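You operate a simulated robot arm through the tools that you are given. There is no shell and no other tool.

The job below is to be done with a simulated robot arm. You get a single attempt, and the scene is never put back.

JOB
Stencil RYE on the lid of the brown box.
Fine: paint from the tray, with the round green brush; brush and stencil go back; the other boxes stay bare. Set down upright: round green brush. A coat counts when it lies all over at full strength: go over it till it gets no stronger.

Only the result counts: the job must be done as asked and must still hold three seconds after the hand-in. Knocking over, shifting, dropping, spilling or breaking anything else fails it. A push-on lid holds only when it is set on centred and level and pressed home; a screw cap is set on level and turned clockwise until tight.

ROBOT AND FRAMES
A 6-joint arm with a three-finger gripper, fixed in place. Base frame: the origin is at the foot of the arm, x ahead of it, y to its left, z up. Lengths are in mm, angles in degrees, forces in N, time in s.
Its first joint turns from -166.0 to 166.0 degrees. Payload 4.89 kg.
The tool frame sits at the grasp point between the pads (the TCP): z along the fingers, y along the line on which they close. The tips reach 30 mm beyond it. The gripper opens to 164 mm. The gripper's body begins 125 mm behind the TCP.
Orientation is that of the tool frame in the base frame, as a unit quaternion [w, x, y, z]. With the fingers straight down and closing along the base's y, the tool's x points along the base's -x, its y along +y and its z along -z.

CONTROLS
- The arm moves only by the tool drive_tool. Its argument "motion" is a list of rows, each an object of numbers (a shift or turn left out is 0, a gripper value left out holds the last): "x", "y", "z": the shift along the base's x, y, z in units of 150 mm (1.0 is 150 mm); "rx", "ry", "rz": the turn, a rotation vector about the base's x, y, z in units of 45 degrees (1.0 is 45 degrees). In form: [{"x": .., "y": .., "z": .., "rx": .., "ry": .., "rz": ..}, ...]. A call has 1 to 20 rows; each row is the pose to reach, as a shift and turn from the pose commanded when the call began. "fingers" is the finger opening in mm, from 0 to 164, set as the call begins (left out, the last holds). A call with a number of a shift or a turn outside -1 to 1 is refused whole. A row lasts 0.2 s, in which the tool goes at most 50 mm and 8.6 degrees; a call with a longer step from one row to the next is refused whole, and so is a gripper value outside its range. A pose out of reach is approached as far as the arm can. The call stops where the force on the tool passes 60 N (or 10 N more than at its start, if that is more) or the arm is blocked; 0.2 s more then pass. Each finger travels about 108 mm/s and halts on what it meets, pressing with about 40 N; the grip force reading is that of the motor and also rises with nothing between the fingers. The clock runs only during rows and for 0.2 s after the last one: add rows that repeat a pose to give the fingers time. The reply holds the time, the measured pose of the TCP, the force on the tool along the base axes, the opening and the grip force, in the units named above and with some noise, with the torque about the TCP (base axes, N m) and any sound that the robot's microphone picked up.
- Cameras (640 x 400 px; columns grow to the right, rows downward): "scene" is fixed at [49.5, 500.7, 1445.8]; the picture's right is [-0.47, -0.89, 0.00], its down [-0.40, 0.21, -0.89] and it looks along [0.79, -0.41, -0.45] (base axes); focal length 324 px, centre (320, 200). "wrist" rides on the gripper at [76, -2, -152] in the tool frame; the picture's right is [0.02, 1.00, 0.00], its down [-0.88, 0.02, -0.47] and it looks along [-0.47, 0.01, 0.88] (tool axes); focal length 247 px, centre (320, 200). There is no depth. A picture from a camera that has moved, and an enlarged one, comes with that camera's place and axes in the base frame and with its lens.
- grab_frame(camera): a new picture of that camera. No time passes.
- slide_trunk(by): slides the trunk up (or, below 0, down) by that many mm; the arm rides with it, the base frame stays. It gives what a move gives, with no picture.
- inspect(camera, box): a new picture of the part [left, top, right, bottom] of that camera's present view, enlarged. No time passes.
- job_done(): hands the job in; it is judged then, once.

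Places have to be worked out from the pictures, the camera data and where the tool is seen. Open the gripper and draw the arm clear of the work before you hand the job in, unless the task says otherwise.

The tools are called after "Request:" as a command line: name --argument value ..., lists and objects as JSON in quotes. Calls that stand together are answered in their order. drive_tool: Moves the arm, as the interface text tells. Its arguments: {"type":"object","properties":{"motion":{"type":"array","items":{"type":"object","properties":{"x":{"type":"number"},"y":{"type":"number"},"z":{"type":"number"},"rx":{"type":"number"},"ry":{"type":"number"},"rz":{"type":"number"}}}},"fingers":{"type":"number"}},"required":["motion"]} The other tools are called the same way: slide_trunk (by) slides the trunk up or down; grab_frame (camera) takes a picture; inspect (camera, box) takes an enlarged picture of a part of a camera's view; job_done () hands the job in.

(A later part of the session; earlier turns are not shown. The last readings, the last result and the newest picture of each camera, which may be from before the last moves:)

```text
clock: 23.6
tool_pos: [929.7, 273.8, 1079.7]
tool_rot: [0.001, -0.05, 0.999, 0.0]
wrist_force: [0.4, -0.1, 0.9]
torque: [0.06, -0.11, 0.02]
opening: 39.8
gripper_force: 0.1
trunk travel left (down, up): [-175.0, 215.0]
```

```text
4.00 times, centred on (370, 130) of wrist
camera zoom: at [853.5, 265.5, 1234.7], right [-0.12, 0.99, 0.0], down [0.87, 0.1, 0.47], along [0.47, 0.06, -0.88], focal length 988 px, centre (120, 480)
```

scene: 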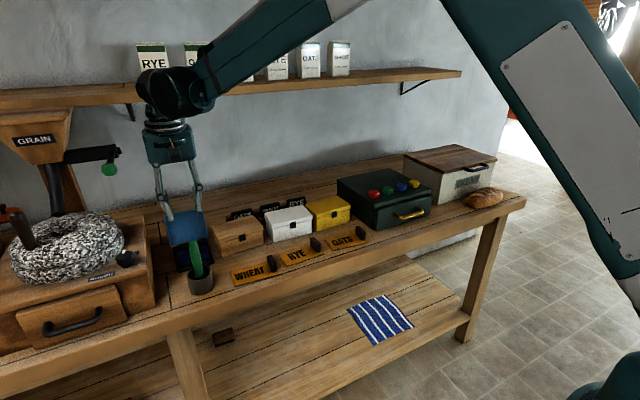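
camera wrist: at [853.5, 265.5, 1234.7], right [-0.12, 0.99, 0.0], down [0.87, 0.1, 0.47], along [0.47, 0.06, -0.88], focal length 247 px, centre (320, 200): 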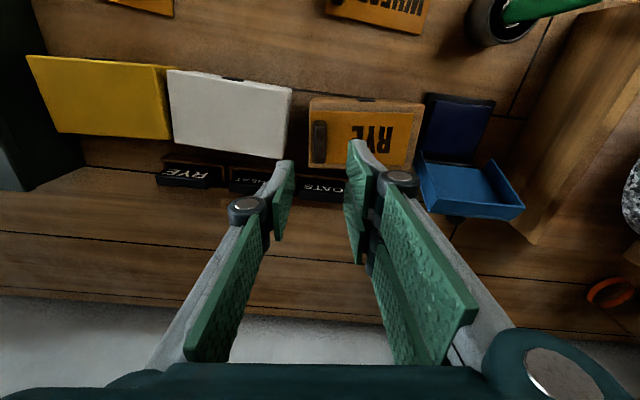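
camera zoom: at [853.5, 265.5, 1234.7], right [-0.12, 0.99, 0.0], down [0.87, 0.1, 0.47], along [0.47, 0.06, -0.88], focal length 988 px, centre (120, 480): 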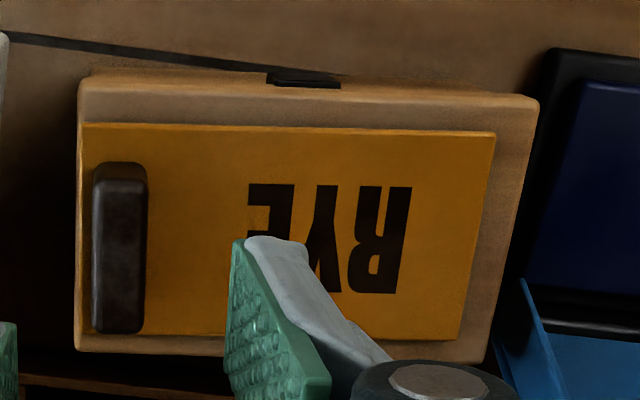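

Letter openings centre ≈ (925.5, 341.5), half-extents ≈17.5 (X′) × 26.5 (Y′). Now I turn back to yaw 0 and move to look down at the brush.

Request:
drive_tool --motion '[{"x": -0.1, "y": 0.2, "z": 0.1, "rz": -0.06}, {"x": -0.2, "y": 0.45, "z": 0.1, "rz": -0.127}, {"x": -0.3, "y": 0.7, "z": 0.1, "rz": -0.127}, {"x": -0.45, "y": 0.98, "z": 0.1, "rz": -0.127}, {"x": -0.65, "y": 0.98, "z": 0.1, "rz": -0.127}, {"x": -0.65, "y": 0.98, "z": 0.1, "rz": -0.127}]'

Request:
drive_tool --motion '[{"y": 0.24}, {"y": 0.31}, {"y": 0.31}]' --fingers 60

Request:
grab_frame --camera "wrist"

Request:
inspect --camera "wrist" --box '[250, 0, 410, 100]'

```text
clock: 25.0
tool_pos: [833.9, 425.0, 1097.5]
tool_rot: [0.0, 0.002, 1.0, -0.001]
wrist_force: [0.2, 0.3, -0.2]
torque: [-0.03, -0.02, -0.02]
opening: 39.9
gripper_force: 0.0
trunk travel left (down, up): [-175.0, 215.0]
```

```text
clock: 25.8
tool_pos: [834.4, 468.7, 1095.1]
tool_rot: [0.0, 0.001, 1.0, 0.0]
wrist_force: [0.3, 0.1, -0.7]
torque: [-0.07, 0.04, -0.01]
opening: 59.9
gripper_force: 0.0
trunk travel left (down, up): [-175.0, 215.0]
```

```text
taken
camera wrist: at [758.8, 467.0, 1248.5], right [-0.02, 1.0, 0.0], down [0.88, 0.02, 0.47], along [0.47, 0.01, -0.88], focal length 247 px, centre (320, 200)
```

wrist: 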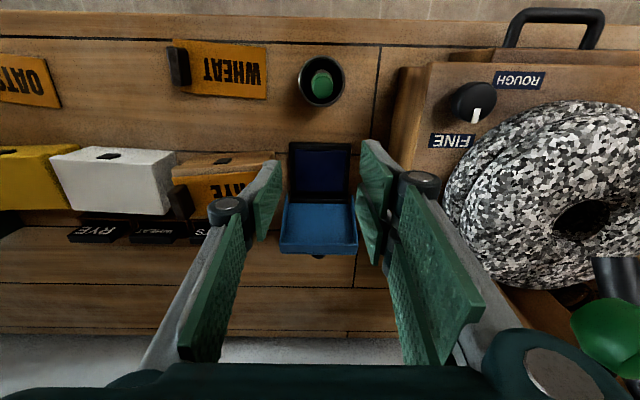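

```text
4.00 times, centred on (330, 50) of wrist
camera zoom: at [758.8, 467.0, 1248.5], right [-0.02, 1.0, 0.0], down [0.88, 0.02, 0.47], along [0.47, 0.01, -0.88], focal length 988 px, centre (280, 800)
```

zoom: 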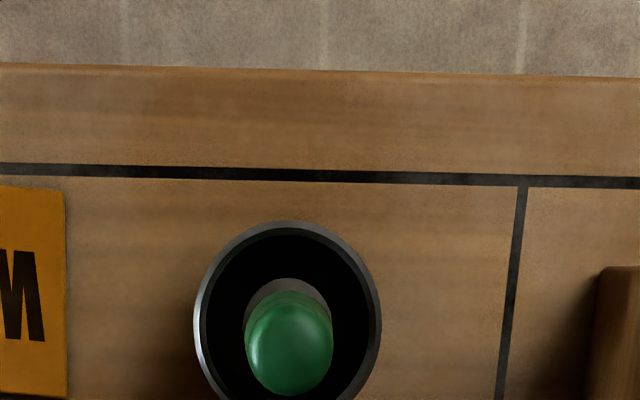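

Brush axis ≈ (773.3, 469.7), handle top ≈997, rim ≈898, handle Ø≈20. I move over it and descend around the handle to TCP z≈968.

Request:
drive_tool --motion '[{"x": -0.2, "y": 0.005}, {"x": -0.412, "y": 0.005}, {"x": -0.412, "y": 0.005, "z": -0.25}, {"x": -0.412, "y": 0.005, "z": -0.4}, {"x": -0.412, "y": 0.005, "z": -0.4}]'

Request:
grab_frame --camera "wrist"

Request:
inspect --camera "scene" --box '[150, 200, 270, 300]'

```text
clock: 27.0
tool_pos: [772.1, 469.6, 1033.0]
tool_rot: [0.001, 0.001, 1.0, 0.0]
wrist_force: [0.6, 0.0, -0.6]
torque: [-0.06, 0.05, -0.02]
opening: 60.1
gripper_force: 0.0
trunk travel left (down, up): [-175.0, 215.0]
```

```text
taken
camera wrist: at [695.6, 468.7, 1186.2], right [-0.02, 1.0, 0.0], down [0.88, 0.02, 0.47], along [0.47, 0.01, -0.88], focal length 247 px, centre (320, 200)
```

wrist: 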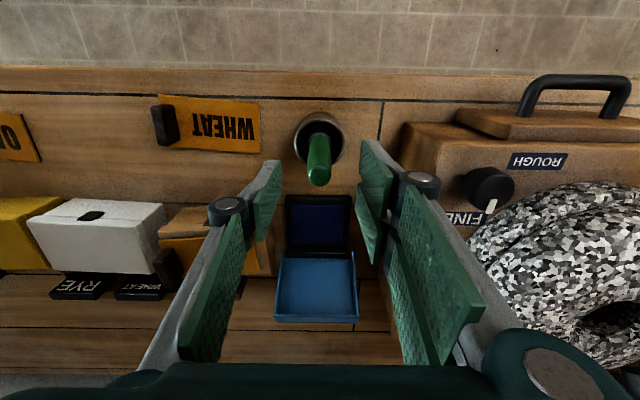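

```text
4.00 times, centred on (210, 250) of scene
camera zoom: at [49.5, 500.7, 1445.8], right [-0.47, -0.89, 0.0], down [-0.4, 0.21, -0.89], along [0.79, -0.41, -0.45], focal length 1295 px, centre (760, 0)
```

zoom: 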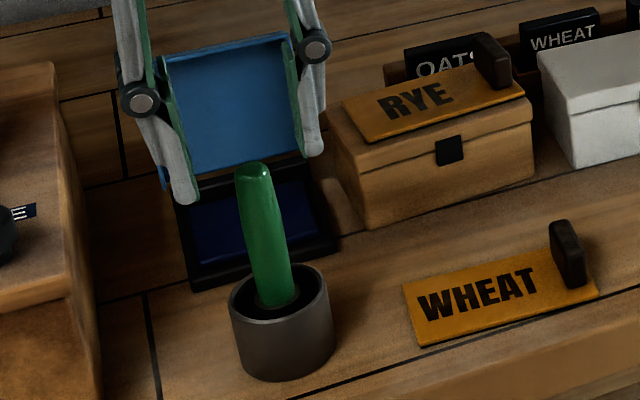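

The handle top sits in line with the finger centre. I lower to z≈968 and close gently.

Request:
drive_tool --motion '[{"z": -0.15}, {"z": -0.3}, {"z": -0.433}, {"z": -0.433}]'

Request:
inspect --camera "wrist" --box '[240, 80, 400, 220]'

Request:
inspect --camera "scene" --box '[150, 200, 270, 300]'

```text
clock: 28.0
tool_pos: [771.9, 468.0, 968.8]
tool_rot: [-0.001, 0.001, 1.0, -0.001]
wrist_force: [1.1, 0.9, -0.2]
torque: [-0.02, 0.03, -0.02]
opening: 60.0
gripper_force: 0.1
trunk travel left (down, up): [-175.0, 215.0]
```

```text
2.86 times, centred on (320, 150) of wrist
camera zoom: at [695.6, 466.3, 1123.3], right [-0.02, 1.0, 0.0], down [0.88, 0.02, 0.47], along [0.47, 0.01, -0.88], focal length 706 px, centre (320, 343)
```

zoom: 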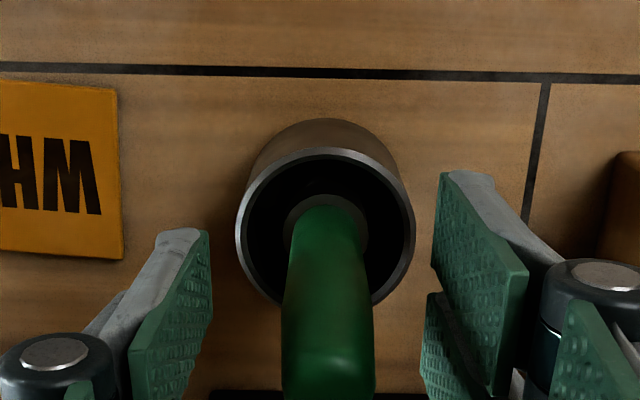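

```text
4.00 times, centred on (210, 250) of scene
camera zoom: at [49.5, 500.7, 1445.8], right [-0.47, -0.89, 0.0], down [-0.4, 0.21, -0.89], along [0.79, -0.41, -0.45], focal length 1295 px, centre (760, 0)
```

zoom: 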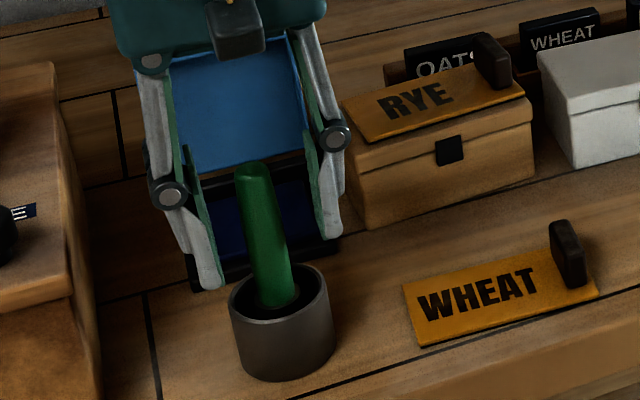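

The handle is ~1.4 mm to +y of centre; I nudge and close on it.

Request:
drive_tool --motion '[{"y": 0.009}, {"y": 0.009}]'

Request:
drive_tool --motion '[{"z": 0}, {"z": 0}, {"z": 0}, {"z": 0}]' --fingers 0

Request:
inspect --camera "scene" --box '[150, 200, 270, 300]'

Request:
inspect --camera "wrist" --box '[240, 80, 400, 220]'

```text
clock: 28.6
tool_pos: [771.4, 469.6, 969.8]
tool_rot: [-0.001, 0.001, 1.0, 0.0]
wrist_force: [0.5, -0.6, -0.4]
torque: [0.04, -0.02, -0.04]
opening: 60.0
gripper_force: 0.0
trunk travel left (down, up): [-175.0, 215.0]
```

```text
clock: 29.6
tool_pos: [771.6, 470.1, 970.4]
tool_rot: [-0.001, 0.001, 1.0, 0.0]
wrist_force: [-0.8, -0.5, 0.1]
torque: [-0.05, 0.01, 0.0]
opening: 22.3
gripper_force: 40.4
trunk travel left (down, up): [-175.0, 215.0]
```

```text
4.00 times, centred on (210, 250) of scene
camera zoom: at [49.5, 500.7, 1445.8], right [-0.47, -0.89, 0.0], down [-0.4, 0.21, -0.89], along [0.79, -0.41, -0.45], focal length 1295 px, centre (760, 0)
```

zoom: 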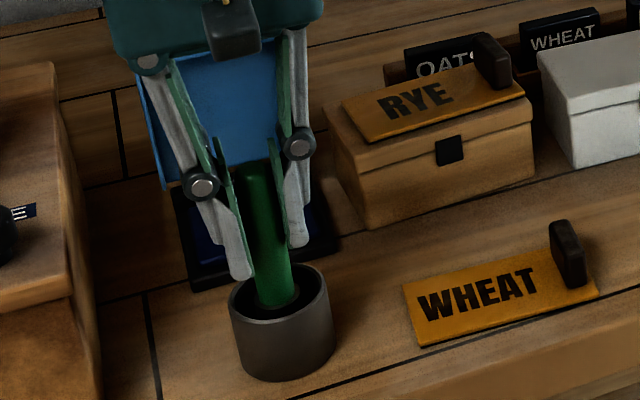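

```text
2.86 times, centred on (320, 150) of wrist
camera zoom: at [695.4, 468.1, 1123.4], right [-0.02, 1.0, 0.0], down [0.88, 0.02, 0.47], along [0.47, 0.01, -0.88], focal length 706 px, centre (320, 343)
```

zoom: 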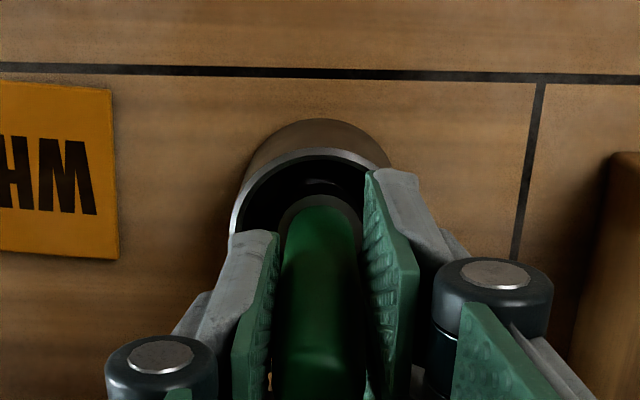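

Gripped at 22.3 mm at pose ≈(771.6,470,970) – the return pose. I lift it straight out and look at it.

Request:
drive_tool --motion '[{"z": 0.1}, {"z": 0.3}, {"z": 0.55}, {"z": 0.75}, {"z": 0.75}]'

Request:
inspect --camera "scene" --box '[140, 150, 280, 290]'

Request:
grab_frame --camera "wrist"

```text
clock: 30.8
tool_pos: [770.6, 471.4, 1084.4]
tool_rot: [0.0, 0.0, 1.0, -0.001]
wrist_force: [-0.2, 0.1, -0.3]
torque: [0.02, -0.06, -0.01]
opening: 22.2
gripper_force: 39.9
trunk travel left (down, up): [-175.0, 215.0]
```

```text
2.86 times, centred on (210, 220) of scene
camera zoom: at [49.5, 500.7, 1445.8], right [-0.47, -0.89, 0.0], down [-0.4, 0.21, -0.89], along [0.79, -0.41, -0.45], focal length 925 px, centre (634, 143)
```

zoom: 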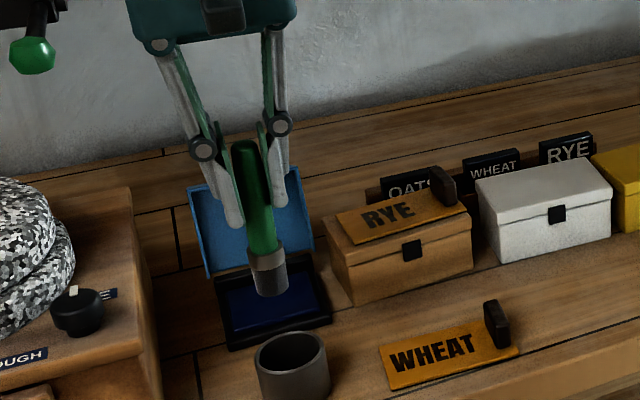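

```text
taken
camera wrist: at [694.7, 469.5, 1238.3], right [-0.02, 1.0, 0.0], down [0.88, 0.02, 0.47], along [0.47, 0.01, -0.88], focal length 247 px, centre (320, 200)
```

wrist: 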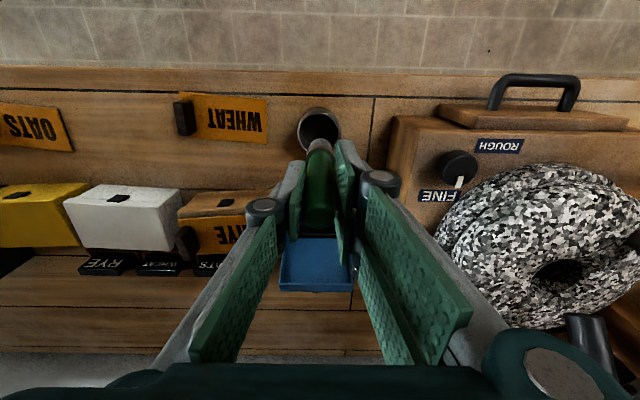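

The brush hangs straight, bristles Ø≈30 mm, tip ≈115 mm below the TCP. I move it over the pad centre (≈903,470) and lower toward it.

Request:
drive_tool --motion '[{"x": 0.3}, {"x": 0.6}, {"x": 0.88}, {"x": 0.88, "z": -0.25}, {"x": 0.88, "z": -0.5}, {"x": 0.88, "z": -0.6}, {"x": 0.88, "z": -0.6}]'

Request:
inspect --camera "scene" --box '[140, 190, 280, 290]'

Request:
inspect --camera "wrist" --box '[240, 60, 420, 220]'

```text
clock: 32.4
tool_pos: [903.6, 470.9, 991.4]
tool_rot: [0.001, 0.001, 1.0, -0.001]
wrist_force: [0.8, 1.0, 0.5]
torque: [-0.02, 0.06, 0.0]
opening: 22.1
gripper_force: 39.7
trunk travel left (down, up): [-175.0, 215.0]
```

```text
4.00 times, centred on (210, 240) of scene
camera zoom: at [49.5, 500.7, 1445.8], right [-0.47, -0.89, 0.0], down [-0.4, 0.21, -0.89], along [0.79, -0.41, -0.45], focal length 1295 px, centre (760, 40)
```

zoom: 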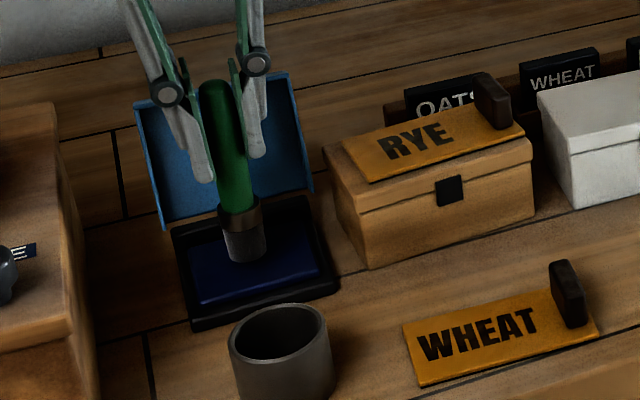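

```text
2.50 times, centred on (330, 140) of wrist
camera zoom: at [827.6, 469.5, 1145.1], right [-0.02, 1.0, 0.0], down [0.88, 0.02, 0.47], along [0.47, 0.01, -0.88], focal length 617 px, centre (295, 350)
```

zoom: 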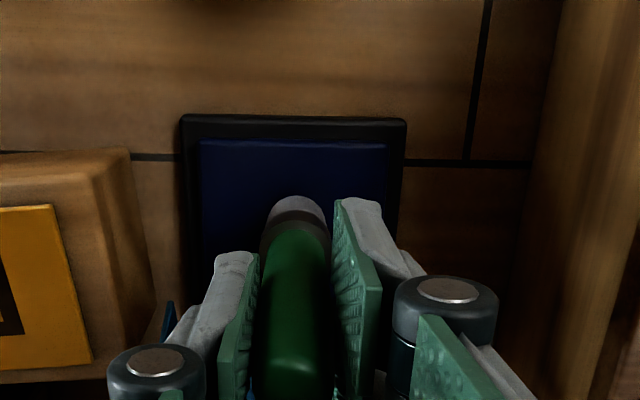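

The brush is centred over the ink pad, ~10–15 mm above. I lower slowly, watching force.

Request:
drive_tool --motion '[{"z": -0.02}, {"z": -0.04}, {"z": -0.06}, {"z": -0.06}]'

Request:
drive_tool --motion '[{"z": -0.015}, {"z": -0.03}, {"z": -0.03}]'

```text
clock: 33.4
tool_pos: [903.1, 470.5, 982.7]
tool_rot: [-0.001, 0.001, 1.0, 0.0]
wrist_force: [1.5, 2.0, 14.9]
torque: [0.23, -0.29, 0.01]
opening: 21.9
gripper_force: 39.7
trunk travel left (down, up): [-175.0, 215.0]
```

```text
clock: 34.1
tool_pos: [901.9, 469.6, 983.1]
tool_rot: [0.001, 0.001, 1.0, 0.001]
wrist_force: [-2.3, 5.3, 38.9]
torque: [0.52, 0.21, 0.02]
opening: 22.4
gripper_force: 40.4
trunk travel left (down, up): [-175.0, 215.0]
stopped in row 3: the force on the tool passed its limit at 63 N (the readings are from after the stop); the commanded pose is now the measured one
```

Contact on the pad at TCP z≈983 (39 N). I ease off slightly, dab once more with small moves, then lift and inspect the bristles.

Request:
drive_tool --motion '[{"z": 0.012}, {"x": 0.03, "z": 0.012}, {"x": 0.03, "y": 0.03, "z": 0.012}, {"x": -0.03, "y": 0.03, "z": 0.012}, {"x": -0.03, "y": -0.03, "z": 0.012}, {"z": 0.012}]'

Request:
drive_tool --motion '[{"z": 0.15}, {"z": 0.45}, {"z": 0.75}, {"z": 0.75}]'

Request:
inspect --camera "scene" --box '[140, 150, 280, 290]'

Request:
inspect --camera "wrist" --box '[240, 60, 420, 220]'

```text
clock: 35.5
tool_pos: [902.9, 468.6, 981.8]
tool_rot: [0.0, 0.0, 1.0, -0.001]
wrist_force: [-5.1, -2.9, 11.6]
torque: [-0.42, 0.53, -0.01]
opening: 22.1
gripper_force: 40.2
trunk travel left (down, up): [-175.0, 215.0]
```

```text
clock: 36.5
tool_pos: [903.2, 471.3, 1095.9]
tool_rot: [0.001, 0.001, 1.0, 0.0]
wrist_force: [-0.4, 0.4, -0.4]
torque: [0.02, -0.12, 0.01]
opening: 22.4
gripper_force: 40.6
trunk travel left (down, up): [-175.0, 215.0]
```

```text
2.86 times, centred on (210, 220) of scene
camera zoom: at [49.5, 500.7, 1445.8], right [-0.47, -0.89, 0.0], down [-0.4, 0.21, -0.89], along [0.79, -0.41, -0.45], focal length 925 px, centre (634, 143)
```

zoom: 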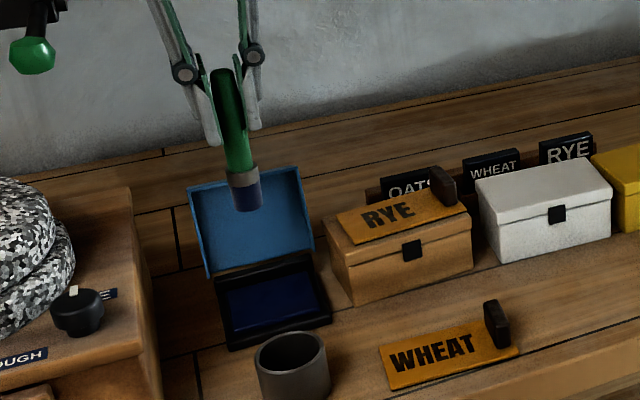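

```text
2.50 times, centred on (330, 140) of wrist
camera zoom: at [827.6, 469.5, 1249.9], right [-0.02, 1.0, 0.0], down [0.88, 0.02, 0.47], along [0.47, 0.01, -0.88], focal length 617 px, centre (295, 350)
```

zoom: 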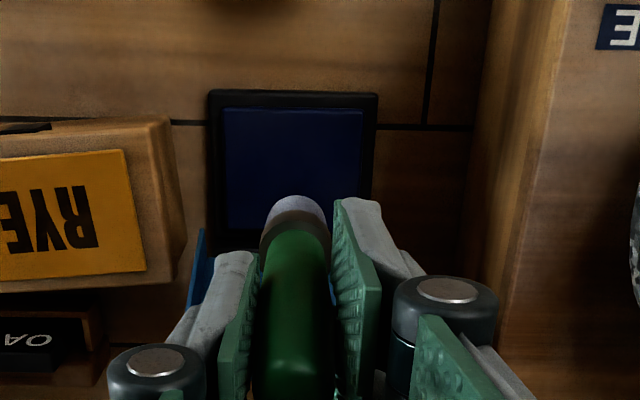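

The bristles are now blue. I carry the brush over to the letter centre, above the stencil, staying high.

Request:
drive_tool --motion '[{"x": 0.05, "y": -0.3}, {"x": 0.1, "y": -0.6}, {"x": 0.135, "y": -0.865}, {"x": 0.135, "y": -0.865, "z": -0.2}, {"x": 0.135, "y": -0.865, "z": -0.34}, {"x": 0.135, "y": -0.865, "z": -0.34}]'

Request:
inspect --camera "scene" --box '[190, 150, 310, 270]'

Request:
inspect --camera "wrist" --box '[230, 60, 410, 200]'

```text
clock: 37.9
tool_pos: [923.6, 339.9, 1043.1]
tool_rot: [0.0, 0.001, 1.0, 0.0]
wrist_force: [0.4, 0.5, -0.8]
torque: [-0.02, 0.06, -0.01]
opening: 22.1
gripper_force: 39.5
trunk travel left (down, up): [-175.0, 215.0]
```

```text
3.33 times, centred on (250, 210) of scene
camera zoom: at [49.5, 500.7, 1445.8], right [-0.47, -0.89, 0.0], down [-0.4, 0.21, -0.89], along [0.79, -0.41, -0.45], focal length 1079 px, centre (553, 167)
```

zoom: 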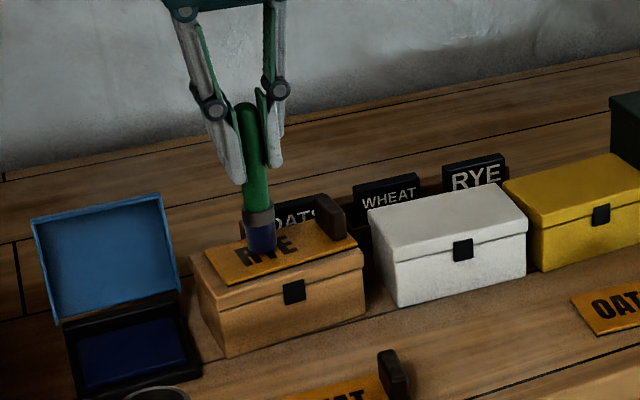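

```text
2.86 times, centred on (320, 130) of wrist
camera zoom: at [847.2, 338.7, 1196.4], right [-0.02, 1.0, 0.0], down [0.88, 0.02, 0.47], along [0.47, 0.01, -0.88], focal length 706 px, centre (320, 400)
```

zoom: 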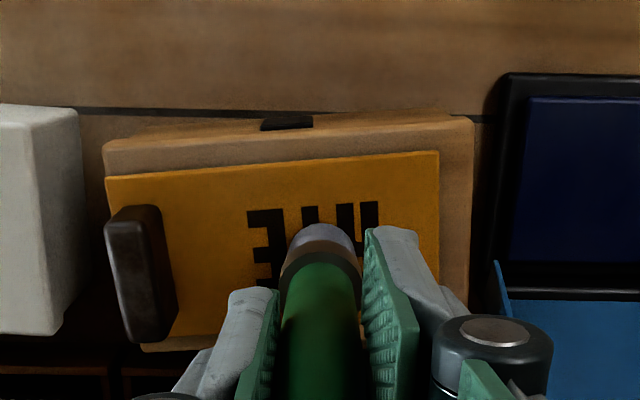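

The brush is centred over the letters ~10 mm above. I lower until gentle contact to find the dabbing height.

Request:
drive_tool --motion '[{"z": -0.03}, {"z": -0.06}, {"z": -0.06}]'

```text
clock: 38.7
tool_pos: [921.6, 339.6, 1037.0]
tool_rot: [0.001, 0.001, 1.0, 0.001]
wrist_force: [9.5, 4.4, 46.4]
torque: [0.28, -1.18, 0.0]
opening: 22.3
gripper_force: 39.9
trunk travel left (down, up): [-175.0, 215.0]
```

Contact height is TCP z≈1037. I lift and look at what this dab left.

Request:
drive_tool --motion '[{"z": 0.1}, {"z": 0.4}, {"z": 0.4}]'

Request:
inspect --camera "wrist" --box '[230, 60, 410, 200]'

Request:
inspect --camera "scene" --box '[215, 195, 295, 255]'

```text
clock: 39.5
tool_pos: [922.6, 339.3, 1095.4]
tool_rot: [0.0, 0.001, 1.0, 0.0]
wrist_force: [-0.1, -0.2, -0.1]
torque: [0.02, -0.06, -0.01]
opening: 22.0
gripper_force: 40.1
trunk travel left (down, up): [-175.0, 215.0]
```

```text
2.86 times, centred on (320, 130) of wrist
camera zoom: at [846.0, 338.2, 1249.0], right [-0.02, 1.0, 0.0], down [0.88, 0.02, 0.47], along [0.47, 0.01, -0.88], focal length 706 px, centre (320, 400)
```

zoom: 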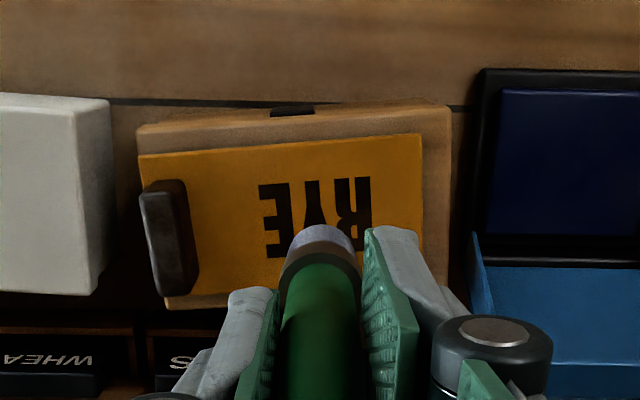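

```text
6.67 times, centred on (255, 225) of scene
camera zoom: at [49.5, 500.7, 1445.8], right [-0.47, -0.89, 0.0], down [-0.4, 0.21, -0.89], along [0.79, -0.41, -0.45], focal length 2158 px, centre (753, 33)
```

zoom: 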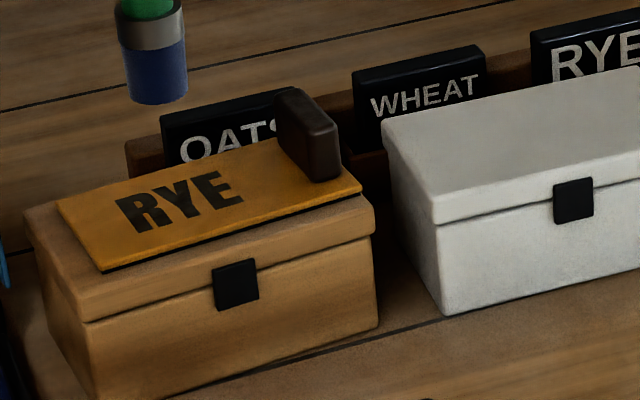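

No sign of the stencil moving (letters still centred ≈(926,340), yaw ≈4.8°), and no smears. I start dabbing a grid: first the middle row of five spots, with light press.

Request:
drive_tool --motion '[{"x": 0.012, "y": -0.1327, "z": -0.2}, {"x": 0.012, "y": -0.1327, "z": -0.34}, {"x": 0.012, "y": -0.1327, "z": -0.394}, {"x": 0.012, "y": -0.1327, "z": -0.394}, {"x": 0.006, "y": -0.0663, "z": -0.35}, {"x": 0.006, "y": -0.0663, "z": -0.394}, {"x": 0.006, "y": -0.0663, "z": -0.394}, {"z": -0.35}, {"z": -0.394}, {"z": -0.394}, {"x": -0.006, "y": 0.0663, "z": -0.35}, {"x": -0.006, "y": 0.0663, "z": -0.394}, {"x": -0.006, "y": 0.0663, "z": -0.394}, {"x": -0.012, "y": 0.1327, "z": -0.35}, {"x": -0.012, "y": 0.1327, "z": -0.394}, {"x": -0.012, "y": 0.1327, "z": -0.394}]'

```text
clock: 42.9
tool_pos: [920.9, 359.9, 1036.2]
tool_rot: [0.002, 0.001, 1.0, 0.0]
wrist_force: [3.4, 2.3, 41.4]
torque: [0.2, -0.47, -0.02]
opening: 22.3
gripper_force: 39.7
trunk travel left (down, up): [-175.0, 215.0]
```

Forces are moderate (41 N). I lift back to the centre and check that the stencil has not moved.

Request:
drive_tool --motion '[{"z": 0.1}, {"x": 0.012, "y": -0.1327, "z": 0.39}, {"x": 0.012, "y": -0.1327, "z": 0.394}]'

Request:
inspect --camera "wrist" --box '[230, 60, 410, 200]'

Request:
inspect --camera "scene" --box '[215, 195, 295, 255]'

```text
clock: 43.7
tool_pos: [923.7, 339.4, 1094.1]
tool_rot: [0.001, 0.0, 1.0, 0.001]
wrist_force: [-0.6, 0.3, 0.5]
torque: [0.02, -0.11, 0.0]
opening: 21.8
gripper_force: 39.8
trunk travel left (down, up): [-175.0, 215.0]
```

```text
2.86 times, centred on (320, 130) of wrist
camera zoom: at [847.7, 336.8, 1247.6], right [-0.02, 1.0, 0.0], down [0.88, 0.02, 0.47], along [0.47, 0.01, -0.88], focal length 706 px, centre (320, 400)
```

zoom: 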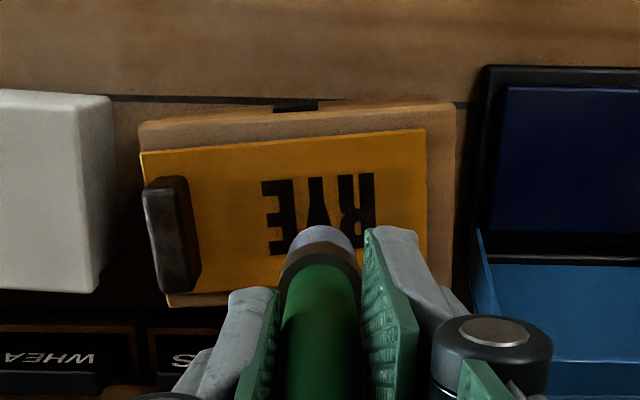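

```text
6.67 times, centred on (255, 225) of scene
camera zoom: at [49.5, 500.7, 1445.8], right [-0.47, -0.89, 0.0], down [-0.4, 0.21, -0.89], along [0.79, -0.41, -0.45], focal length 2158 px, centre (753, 33)
```

zoom: 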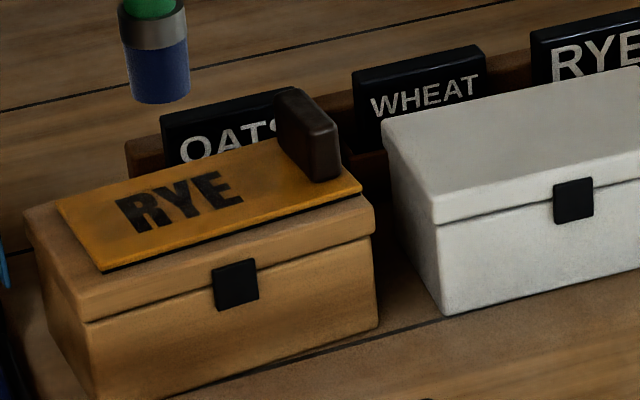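

The stencil is unmoved and a faint paint haze shows on the plate. I continue with the near row of five dabs and then the far row.

Request:
drive_tool --motion '[{"x": -0.0477, "y": -0.1381, "z": -0.2}, {"x": -0.0477, "y": -0.1381, "z": -0.34}, {"x": -0.0477, "y": -0.1381, "z": -0.393}, {"x": -0.0477, "y": -0.1381, "z": -0.393}, {"x": -0.0537, "y": -0.0717, "z": -0.35}, {"x": -0.0537, "y": -0.0717, "z": -0.393}, {"x": -0.0537, "y": -0.0717, "z": -0.393}, {"x": -0.0597, "y": -0.0054, "z": -0.35}, {"x": -0.0597, "y": -0.0054, "z": -0.393}, {"x": -0.0597, "y": -0.0054, "z": -0.393}, {"x": -0.0657, "y": 0.0609, "z": -0.35}, {"x": -0.0657, "y": 0.0609, "z": -0.393}, {"x": -0.0657, "y": 0.0609, "z": -0.393}, {"x": -0.0717, "y": 0.1273, "z": -0.35}, {"x": -0.0717, "y": 0.1273, "z": -0.393}, {"x": -0.0717, "y": 0.1273, "z": -0.393}, {"x": -0.0717, "y": 0.1273, "z": -0.34}, {"x": 0, "y": 0.0, "z": -0.3}, {"x": 0, "y": 0, "z": 0}]'

Request:
drive_tool --motion '[{"x": 0.0477, "y": 0.1381, "z": -0.2}, {"x": 0.0477, "y": 0.1381, "z": -0.34}, {"x": 0.0477, "y": 0.1381, "z": -0.393}, {"x": 0.0477, "y": 0.1381, "z": -0.393}, {"x": 0.0537, "y": 0.0717, "z": -0.35}, {"x": 0.0537, "y": 0.0717, "z": -0.393}, {"x": 0.0537, "y": 0.0717, "z": -0.393}, {"x": 0.0597, "y": 0.0054, "z": -0.35}, {"x": 0.0597, "y": 0.0054, "z": -0.393}, {"x": 0.0597, "y": 0.0054, "z": -0.393}, {"x": 0.0657, "y": -0.0609, "z": -0.35}, {"x": 0.0657, "y": -0.0609, "z": -0.393}, {"x": 0.0657, "y": -0.0609, "z": -0.393}, {"x": 0.0717, "y": -0.1273, "z": -0.35}, {"x": 0.0717, "y": -0.1273, "z": -0.393}, {"x": 0.0717, "y": -0.1273, "z": -0.393}, {"x": 0.0717, "y": -0.1273, "z": -0.34}, {"x": 0, "y": 0.0, "z": -0.25}, {"x": 0, "y": 0, "z": 0}]'

Request:
inspect --camera "scene" --box '[215, 195, 295, 255]'

Request:
inspect --camera "wrist" --box '[230, 60, 410, 200]'

```text
clock: 47.7
tool_pos: [922.3, 340.4, 1092.7]
tool_rot: [0.0, 0.001, 1.0, 0.0]
wrist_force: [1.1, 0.7, -0.7]
torque: [-0.13, 0.22, 0.0]
opening: 21.8
gripper_force: 40.0
trunk travel left (down, up): [-175.0, 215.0]
```

```text
clock: 51.7
tool_pos: [922.8, 339.3, 1091.3]
tool_rot: [0.0, 0.001, 1.0, 0.0]
wrist_force: [0.9, 0.6, -1.4]
torque: [-0.06, 0.13, 0.0]
opening: 22.0
gripper_force: 40.7
trunk travel left (down, up): [-175.0, 215.0]
```

```text
6.67 times, centred on (255, 225) of scene
camera zoom: at [49.5, 500.7, 1445.8], right [-0.47, -0.89, 0.0], down [-0.4, 0.21, -0.89], along [0.79, -0.41, -0.45], focal length 2158 px, centre (753, 33)
```

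zoom: 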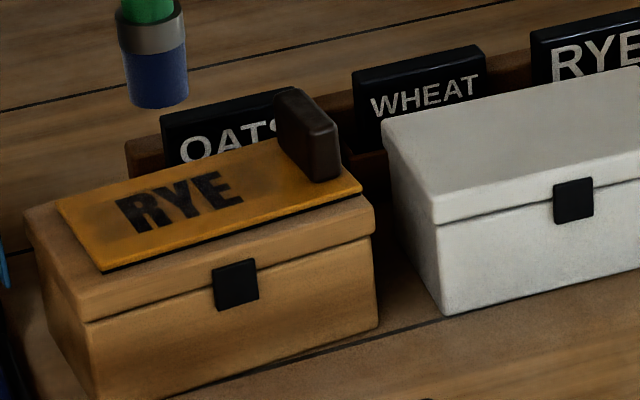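

```text
2.86 times, centred on (320, 130) of wrist
camera zoom: at [847.0, 338.1, 1245.7], right [-0.02, 1.0, 0.0], down [0.88, 0.02, 0.47], along [0.47, 0.01, -0.88], focal length 706 px, centre (320, 400)
```

zoom: 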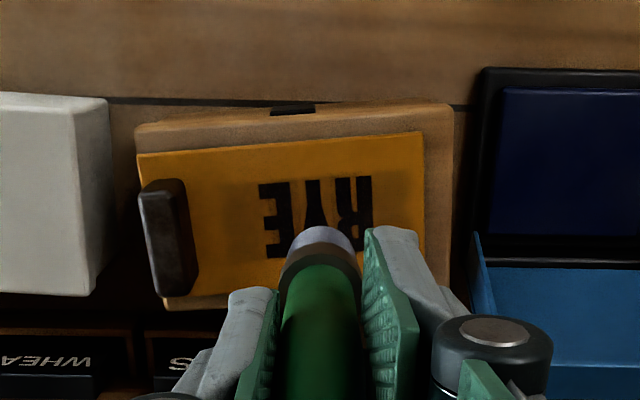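

The stencil has held still. I look as close as possible at how strong the paint haze is.

Request:
inspect --camera "scene" --box '[220, 210, 264, 238]'

Request:
inspect --camera "wrist" --box '[265, 90, 365, 160]'

```text
14.29 times, centred on (242, 224) of scene
camera zoom: at [49.5, 500.7, 1445.8], right [-0.47, -0.89, 0.0], down [-0.4, 0.21, -0.89], along [0.79, -0.41, -0.45], focal length 4625 px, centre (1434, -143)
```

zoom: 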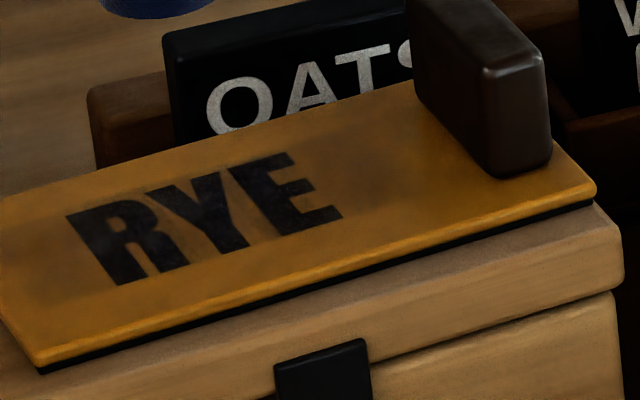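

```text
5.71 times, centred on (315, 125) of wrist
camera zoom: at [847.0, 338.1, 1245.7], right [-0.02, 1.0, 0.0], down [0.88, 0.02, 0.47], along [0.47, 0.01, -0.88], focal length 1411 px, centre (349, 629)
```

zoom: 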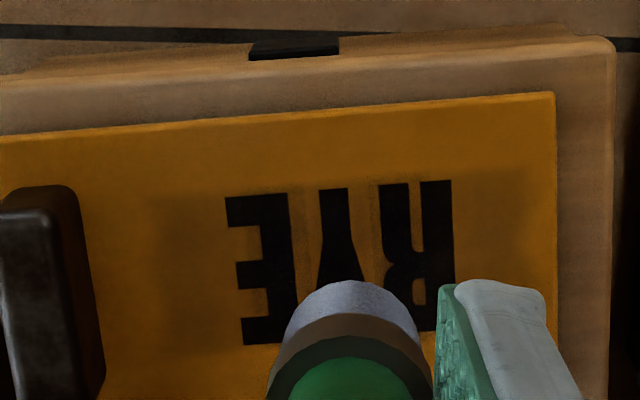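

A translucent haze around the letters shows coat strength building, so several passes with fresh paint are needed. I reload the brush at the pad and come back in one go.

Request:
drive_tool --motion '[{"x": -0.05, "y": 0.3}, {"x": -0.1, "y": 0.6}, {"x": -0.135, "y": 0.865, "z": -0.05}, {"x": -0.135, "y": 0.865, "z": -0.3}, {"x": -0.135, "y": 0.865, "z": -0.55}, {"x": -0.135, "y": 0.865, "z": -0.72}, {"x": -0.135, "y": 0.865, "z": -0.755}, {"x": -0.135, "y": 0.865, "z": -0.755}, {"x": -0.1, "y": 0.865, "z": -0.752}, {"x": -0.1, "y": 0.9, "z": -0.752}, {"x": -0.16, "y": 0.9, "z": -0.752}, {"x": -0.16, "y": 0.84, "z": -0.752}, {"x": -0.135, "y": 0.865, "z": -0.752}, {"x": -0.135, "y": 0.865, "z": -0.6}, {"x": -0.135, "y": 0.865, "z": -0.3}, {"x": -0.135, "y": 0.865, "z": -0.02}, {"x": -0.1, "y": 0.6}, {"x": -0.05, "y": 0.3}, {"x": 0, "y": 0}, {"x": 0, "y": 0}]'

Request:
inspect --camera "scene" --box '[140, 150, 280, 290]'

```text
clock: 55.9
tool_pos: [922.9, 339.8, 1094.2]
tool_rot: [0.001, 0.001, 1.0, -0.001]
wrist_force: [0.9, -0.2, -0.1]
torque: [0.08, 0.04, -0.02]
opening: 22.0
gripper_force: 40.2
trunk travel left (down, up): [-175.0, 215.0]
```

```text
2.86 times, centred on (210, 220) of scene
camera zoom: at [49.5, 500.7, 1445.8], right [-0.47, -0.89, 0.0], down [-0.4, 0.21, -0.89], along [0.79, -0.41, -0.45], focal length 925 px, centre (634, 143)
```

zoom: 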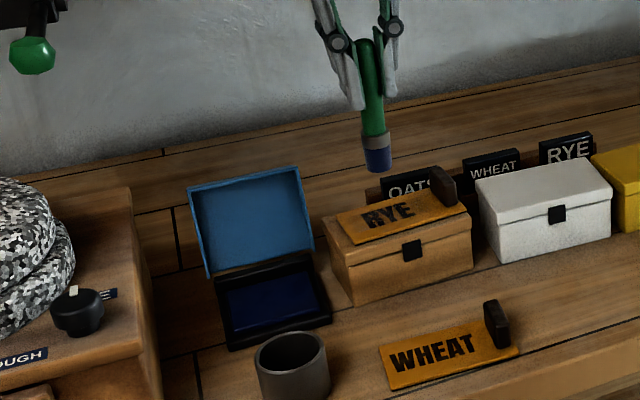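

Bristles are bright blue again. Second pass: middle, near and far rows.

Request:
drive_tool --motion '[{"x": 0.012, "y": -0.1327, "z": -0.2}, {"x": 0.012, "y": -0.1327, "z": -0.34}, {"x": 0.012, "y": -0.1327, "z": -0.393}, {"x": 0.012, "y": -0.1327, "z": -0.393}, {"x": 0.006, "y": -0.0663, "z": -0.35}, {"x": 0.006, "y": -0.0663, "z": -0.393}, {"x": 0.006, "y": -0.0663, "z": -0.393}, {"z": -0.35}, {"z": -0.393}, {"z": -0.393}, {"x": -0.006, "y": 0.0663, "z": -0.35}, {"x": -0.006, "y": 0.0663, "z": -0.393}, {"x": -0.006, "y": 0.0663, "z": -0.393}, {"x": -0.012, "y": 0.1327, "z": -0.35}, {"x": -0.012, "y": 0.1327, "z": -0.393}, {"x": -0.012, "y": 0.1327, "z": -0.393}, {"x": -0.012, "y": 0.1327, "z": -0.34}, {"z": -0.25}, {"z": 0}]'

Request:
drive_tool --motion '[{"x": -0.0477, "y": -0.1381, "z": -0.2}, {"x": -0.0477, "y": -0.1381, "z": -0.34}, {"x": -0.0477, "y": -0.1381, "z": -0.393}, {"x": -0.0477, "y": -0.1381, "z": -0.393}, {"x": -0.0537, "y": -0.0717, "z": -0.35}, {"x": -0.0537, "y": -0.0717, "z": -0.393}, {"x": -0.0537, "y": -0.0717, "z": -0.393}, {"x": -0.0597, "y": -0.0054, "z": -0.35}, {"x": -0.0597, "y": -0.0054, "z": -0.393}, {"x": -0.0597, "y": -0.0054, "z": -0.393}, {"x": -0.0657, "y": 0.0609, "z": -0.35}, {"x": -0.0657, "y": 0.0609, "z": -0.393}, {"x": -0.0657, "y": 0.0609, "z": -0.393}, {"x": -0.0717, "y": 0.1273, "z": -0.35}, {"x": -0.0717, "y": 0.1273, "z": -0.393}, {"x": -0.0717, "y": 0.1273, "z": -0.393}, {"x": -0.0717, "y": 0.1273, "z": -0.34}, {"x": 0, "y": 0.0, "z": -0.3}, {"x": 0, "y": 0, "z": 0}]'

Request:
drive_tool --motion '[{"x": 0.0477, "y": 0.1381, "z": -0.2}, {"x": 0.0477, "y": 0.1381, "z": -0.34}, {"x": 0.0477, "y": 0.1381, "z": -0.393}, {"x": 0.0477, "y": 0.1381, "z": -0.393}, {"x": 0.0537, "y": 0.0717, "z": -0.35}, {"x": 0.0537, "y": 0.0717, "z": -0.393}, {"x": 0.0537, "y": 0.0717, "z": -0.393}, {"x": 0.0597, "y": 0.0054, "z": -0.35}, {"x": 0.0597, "y": 0.0054, "z": -0.393}, {"x": 0.0597, "y": 0.0054, "z": -0.393}, {"x": 0.0657, "y": -0.0609, "z": -0.35}, {"x": 0.0657, "y": -0.0609, "z": -0.393}, {"x": 0.0657, "y": -0.0609, "z": -0.393}, {"x": 0.0717, "y": -0.1273, "z": -0.35}, {"x": 0.0717, "y": -0.1273, "z": -0.393}, {"x": 0.0717, "y": -0.1273, "z": -0.393}, {"x": 0.0717, "y": -0.1273, "z": -0.34}, {"x": 0, "y": 0.0, "z": -0.25}, {"x": 0, "y": 0, "z": 0}]'

Request:
inspect --camera "scene" --box '[215, 195, 295, 255]'

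Request:
inspect --camera "wrist" --box '[265, 90, 365, 160]'

```text
clock: 59.9
tool_pos: [925.7, 339.7, 1091.9]
tool_rot: [0.0, 0.001, 1.0, 0.0]
wrist_force: [1.7, 0.1, -1.0]
torque: [-0.1, 0.2, 0.01]
opening: 22.0
gripper_force: 39.8
trunk travel left (down, up): [-175.0, 215.0]
```

```text
clock: 63.9
tool_pos: [926.0, 339.0, 1094.4]
tool_rot: [0.0, 0.001, 1.0, 0.0]
wrist_force: [1.0, 0.5, -1.5]
torque: [-0.1, 0.15, 0.01]
opening: 22.0
gripper_force: 40.0
trunk travel left (down, up): [-175.0, 215.0]
```

```text
clock: 67.9
tool_pos: [923.9, 341.1, 1093.7]
tool_rot: [0.001, 0.0, 1.0, 0.0]
wrist_force: [1.4, 0.9, -1.1]
torque: [-0.07, 0.18, -0.01]
opening: 21.9
gripper_force: 39.8
trunk travel left (down, up): [-175.0, 215.0]
```

```text
6.67 times, centred on (255, 225) of scene
camera zoom: at [49.5, 500.7, 1445.8], right [-0.47, -0.89, 0.0], down [-0.4, 0.21, -0.89], along [0.79, -0.41, -0.45], focal length 2158 px, centre (753, 33)
```

zoom: 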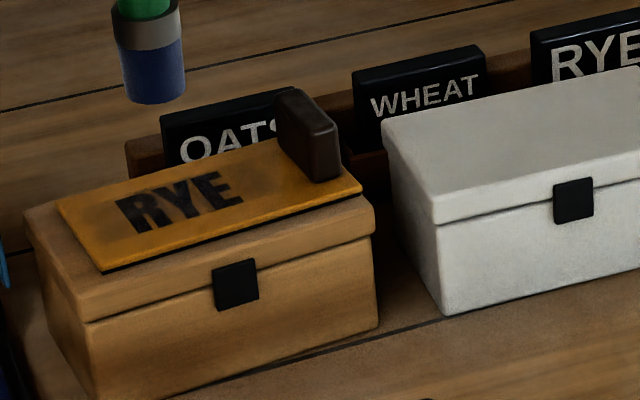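

```text
5.71 times, centred on (315, 125) of wrist
camera zoom: at [847.9, 339.6, 1247.3], right [-0.02, 1.0, 0.0], down [0.88, 0.02, 0.47], along [0.47, 0.01, -0.88], focal length 1411 px, centre (349, 629)
```

zoom: 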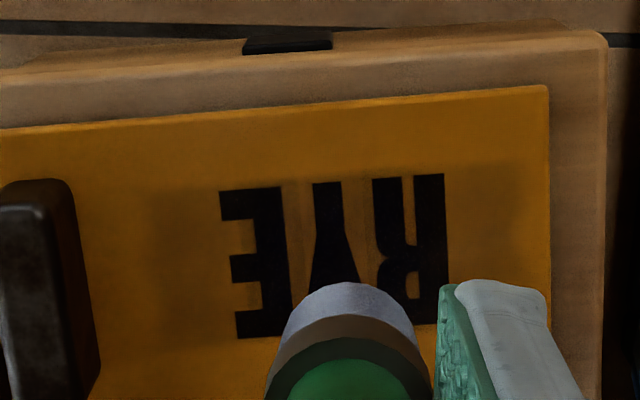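

The haze now seems hardly stronger than before. I check its extents closely, particularly near/far margins.

Request:
inspect --camera "scene" --box '[220, 210, 264, 238]'

```text
14.29 times, centred on (242, 224) of scene
camera zoom: at [49.5, 500.7, 1445.8], right [-0.47, -0.89, 0.0], down [-0.4, 0.21, -0.89], along [0.79, -0.41, -0.45], focal length 4625 px, centre (1434, -143)
```

zoom: 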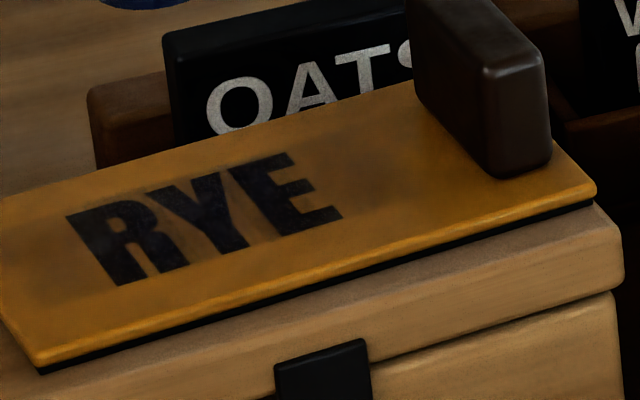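

Coverage on the near side is slim, so the third pass uses rows at −14, +13, −5 and +4 mm. I reload first, then do the near and far rows.

Request:
drive_tool --motion '[{"x": -0.05, "y": 0.3}, {"x": -0.1, "y": 0.6}, {"x": -0.135, "y": 0.865, "z": -0.05}, {"x": -0.135, "y": 0.865, "z": -0.3}, {"x": -0.135, "y": 0.865, "z": -0.55}, {"x": -0.135, "y": 0.865, "z": -0.72}, {"x": -0.135, "y": 0.865, "z": -0.755}, {"x": -0.135, "y": 0.865, "z": -0.755}, {"x": -0.1, "y": 0.865, "z": -0.752}, {"x": -0.1, "y": 0.9, "z": -0.752}, {"x": -0.16, "y": 0.9, "z": -0.752}, {"x": -0.16, "y": 0.84, "z": -0.752}, {"x": -0.135, "y": 0.865, "z": -0.752}, {"x": -0.135, "y": 0.865, "z": -0.6}, {"x": -0.135, "y": 0.865, "z": -0.3}, {"x": -0.135, "y": 0.865, "z": -0.02}, {"x": -0.1, "y": 0.6}, {"x": -0.05, "y": 0.3}, {"x": 0, "y": 0}, {"x": 0, "y": 0}]'

Request:
drive_tool --motion '[{"x": -0.0797, "y": -0.1544, "z": -0.2}, {"x": -0.0797, "y": -0.1544, "z": -0.34}, {"x": -0.0797, "y": -0.1544, "z": -0.393}, {"x": -0.0797, "y": -0.1544, "z": -0.393}, {"x": -0.0863, "y": -0.0814, "z": -0.35}, {"x": -0.0863, "y": -0.0814, "z": -0.393}, {"x": -0.0863, "y": -0.0814, "z": -0.393}, {"x": -0.0929, "y": -0.0084, "z": -0.35}, {"x": -0.0929, "y": -0.0084, "z": -0.393}, {"x": -0.0929, "y": -0.0084, "z": -0.393}, {"x": -0.0995, "y": 0.0646, "z": -0.35}, {"x": -0.0995, "y": 0.0646, "z": -0.393}, {"x": -0.0995, "y": 0.0646, "z": -0.393}, {"x": -0.1061, "y": 0.1376, "z": -0.35}, {"x": -0.1061, "y": 0.1376, "z": -0.393}, {"x": -0.1061, "y": 0.1376, "z": -0.393}, {"x": -0.1061, "y": 0.1376, "z": -0.34}, {"x": 0, "y": 0, "z": -0.25}, {"x": 0, "y": 0, "z": 0}]'

Request:
drive_tool --motion '[{"x": 0.073, "y": 0.1538, "z": -0.2}, {"x": 0.073, "y": 0.1538, "z": -0.34}, {"x": 0.073, "y": 0.1538, "z": -0.393}, {"x": 0.073, "y": 0.1538, "z": -0.393}, {"x": 0.0796, "y": 0.0808, "z": -0.35}, {"x": 0.0796, "y": 0.0808, "z": -0.393}, {"x": 0.0796, "y": 0.0808, "z": -0.393}, {"x": 0.0862, "y": 0.0078, "z": -0.35}, {"x": 0.0862, "y": 0.0078, "z": -0.393}, {"x": 0.0862, "y": 0.0078, "z": -0.393}, {"x": 0.0928, "y": -0.0652, "z": -0.35}, {"x": 0.0928, "y": -0.0652, "z": -0.393}, {"x": 0.0928, "y": -0.0652, "z": -0.393}, {"x": 0.0994, "y": -0.1382, "z": -0.35}, {"x": 0.0994, "y": -0.1382, "z": -0.393}, {"x": 0.0994, "y": -0.1382, "z": -0.393}, {"x": 0.0994, "y": -0.1382, "z": -0.34}, {"x": 0, "y": 0, "z": -0.25}, {"x": 0, "y": 0, "z": 0}]'

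Request:
inspect --camera "scene" --box '[215, 195, 295, 255]'

Request:
inspect --camera "wrist" --box '[265, 90, 365, 160]'

```text
clock: 72.1
tool_pos: [925.7, 339.4, 1093.3]
tool_rot: [0.001, 0.001, 1.0, -0.001]
wrist_force: [0.1, -0.4, -0.5]
torque: [0.09, 0.07, 0.01]
opening: 22.2
gripper_force: 40.5
trunk travel left (down, up): [-175.0, 215.0]
```

```text
clock: 76.1
tool_pos: [925.3, 340.3, 1091.1]
tool_rot: [0.001, 0.0, 1.0, 0.0]
wrist_force: [0.8, 0.8, -0.9]
torque: [-0.11, 0.15, 0.0]
opening: 22.4
gripper_force: 40.1
trunk travel left (down, up): [-175.0, 215.0]
```

```text
clock: 80.1
tool_pos: [923.0, 341.4, 1091.8]
tool_rot: [0.0, 0.001, 1.0, 0.0]
wrist_force: [1.9, -0.6, -1.7]
torque: [-0.06, 0.18, -0.01]
opening: 22.2
gripper_force: 40.1
trunk travel left (down, up): [-175.0, 215.0]
```

```text
6.67 times, centred on (255, 225) of scene
camera zoom: at [49.5, 500.7, 1445.8], right [-0.47, -0.89, 0.0], down [-0.4, 0.21, -0.89], along [0.79, -0.41, -0.45], focal length 2158 px, centre (753, 33)
```

zoom: 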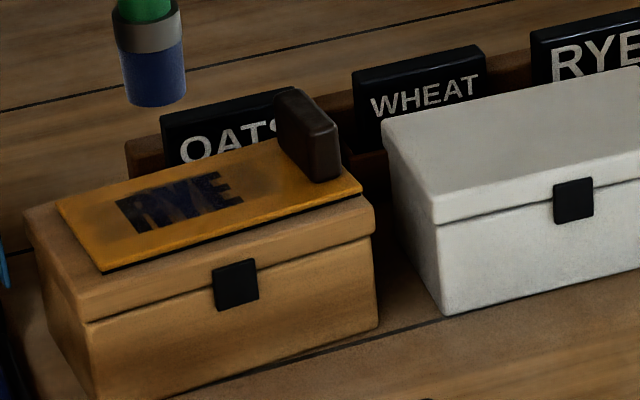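

```text
5.71 times, centred on (315, 125) of wrist
camera zoom: at [846.9, 339.4, 1245.9], right [-0.02, 1.0, 0.0], down [0.88, 0.02, 0.47], along [0.47, 0.01, -0.88], focal length 1411 px, centre (349, 629)
```

zoom: 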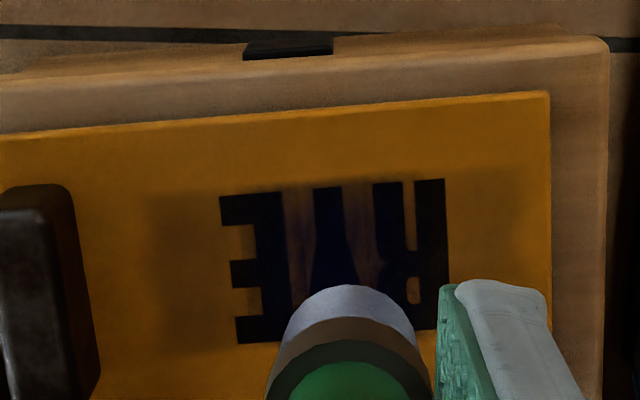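

Blue now shows within the letters, unevenly. I look closely.

Request:
inspect --camera "scene" --box '[220, 210, 264, 238]'

```text
14.29 times, centred on (242, 224) of scene
camera zoom: at [49.5, 500.7, 1445.8], right [-0.47, -0.89, 0.0], down [-0.4, 0.21, -0.89], along [0.79, -0.41, -0.45], focal length 4625 px, centre (1434, -143)
```

zoom: 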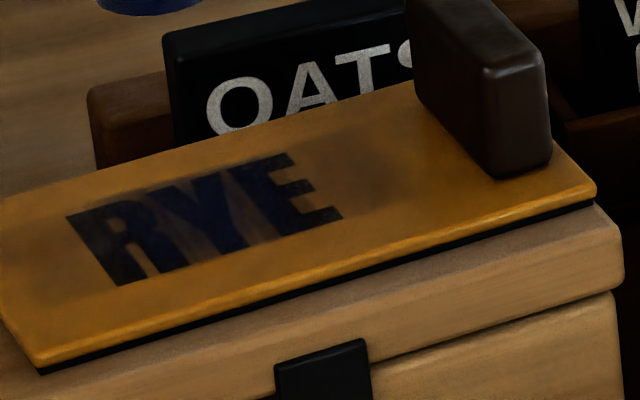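

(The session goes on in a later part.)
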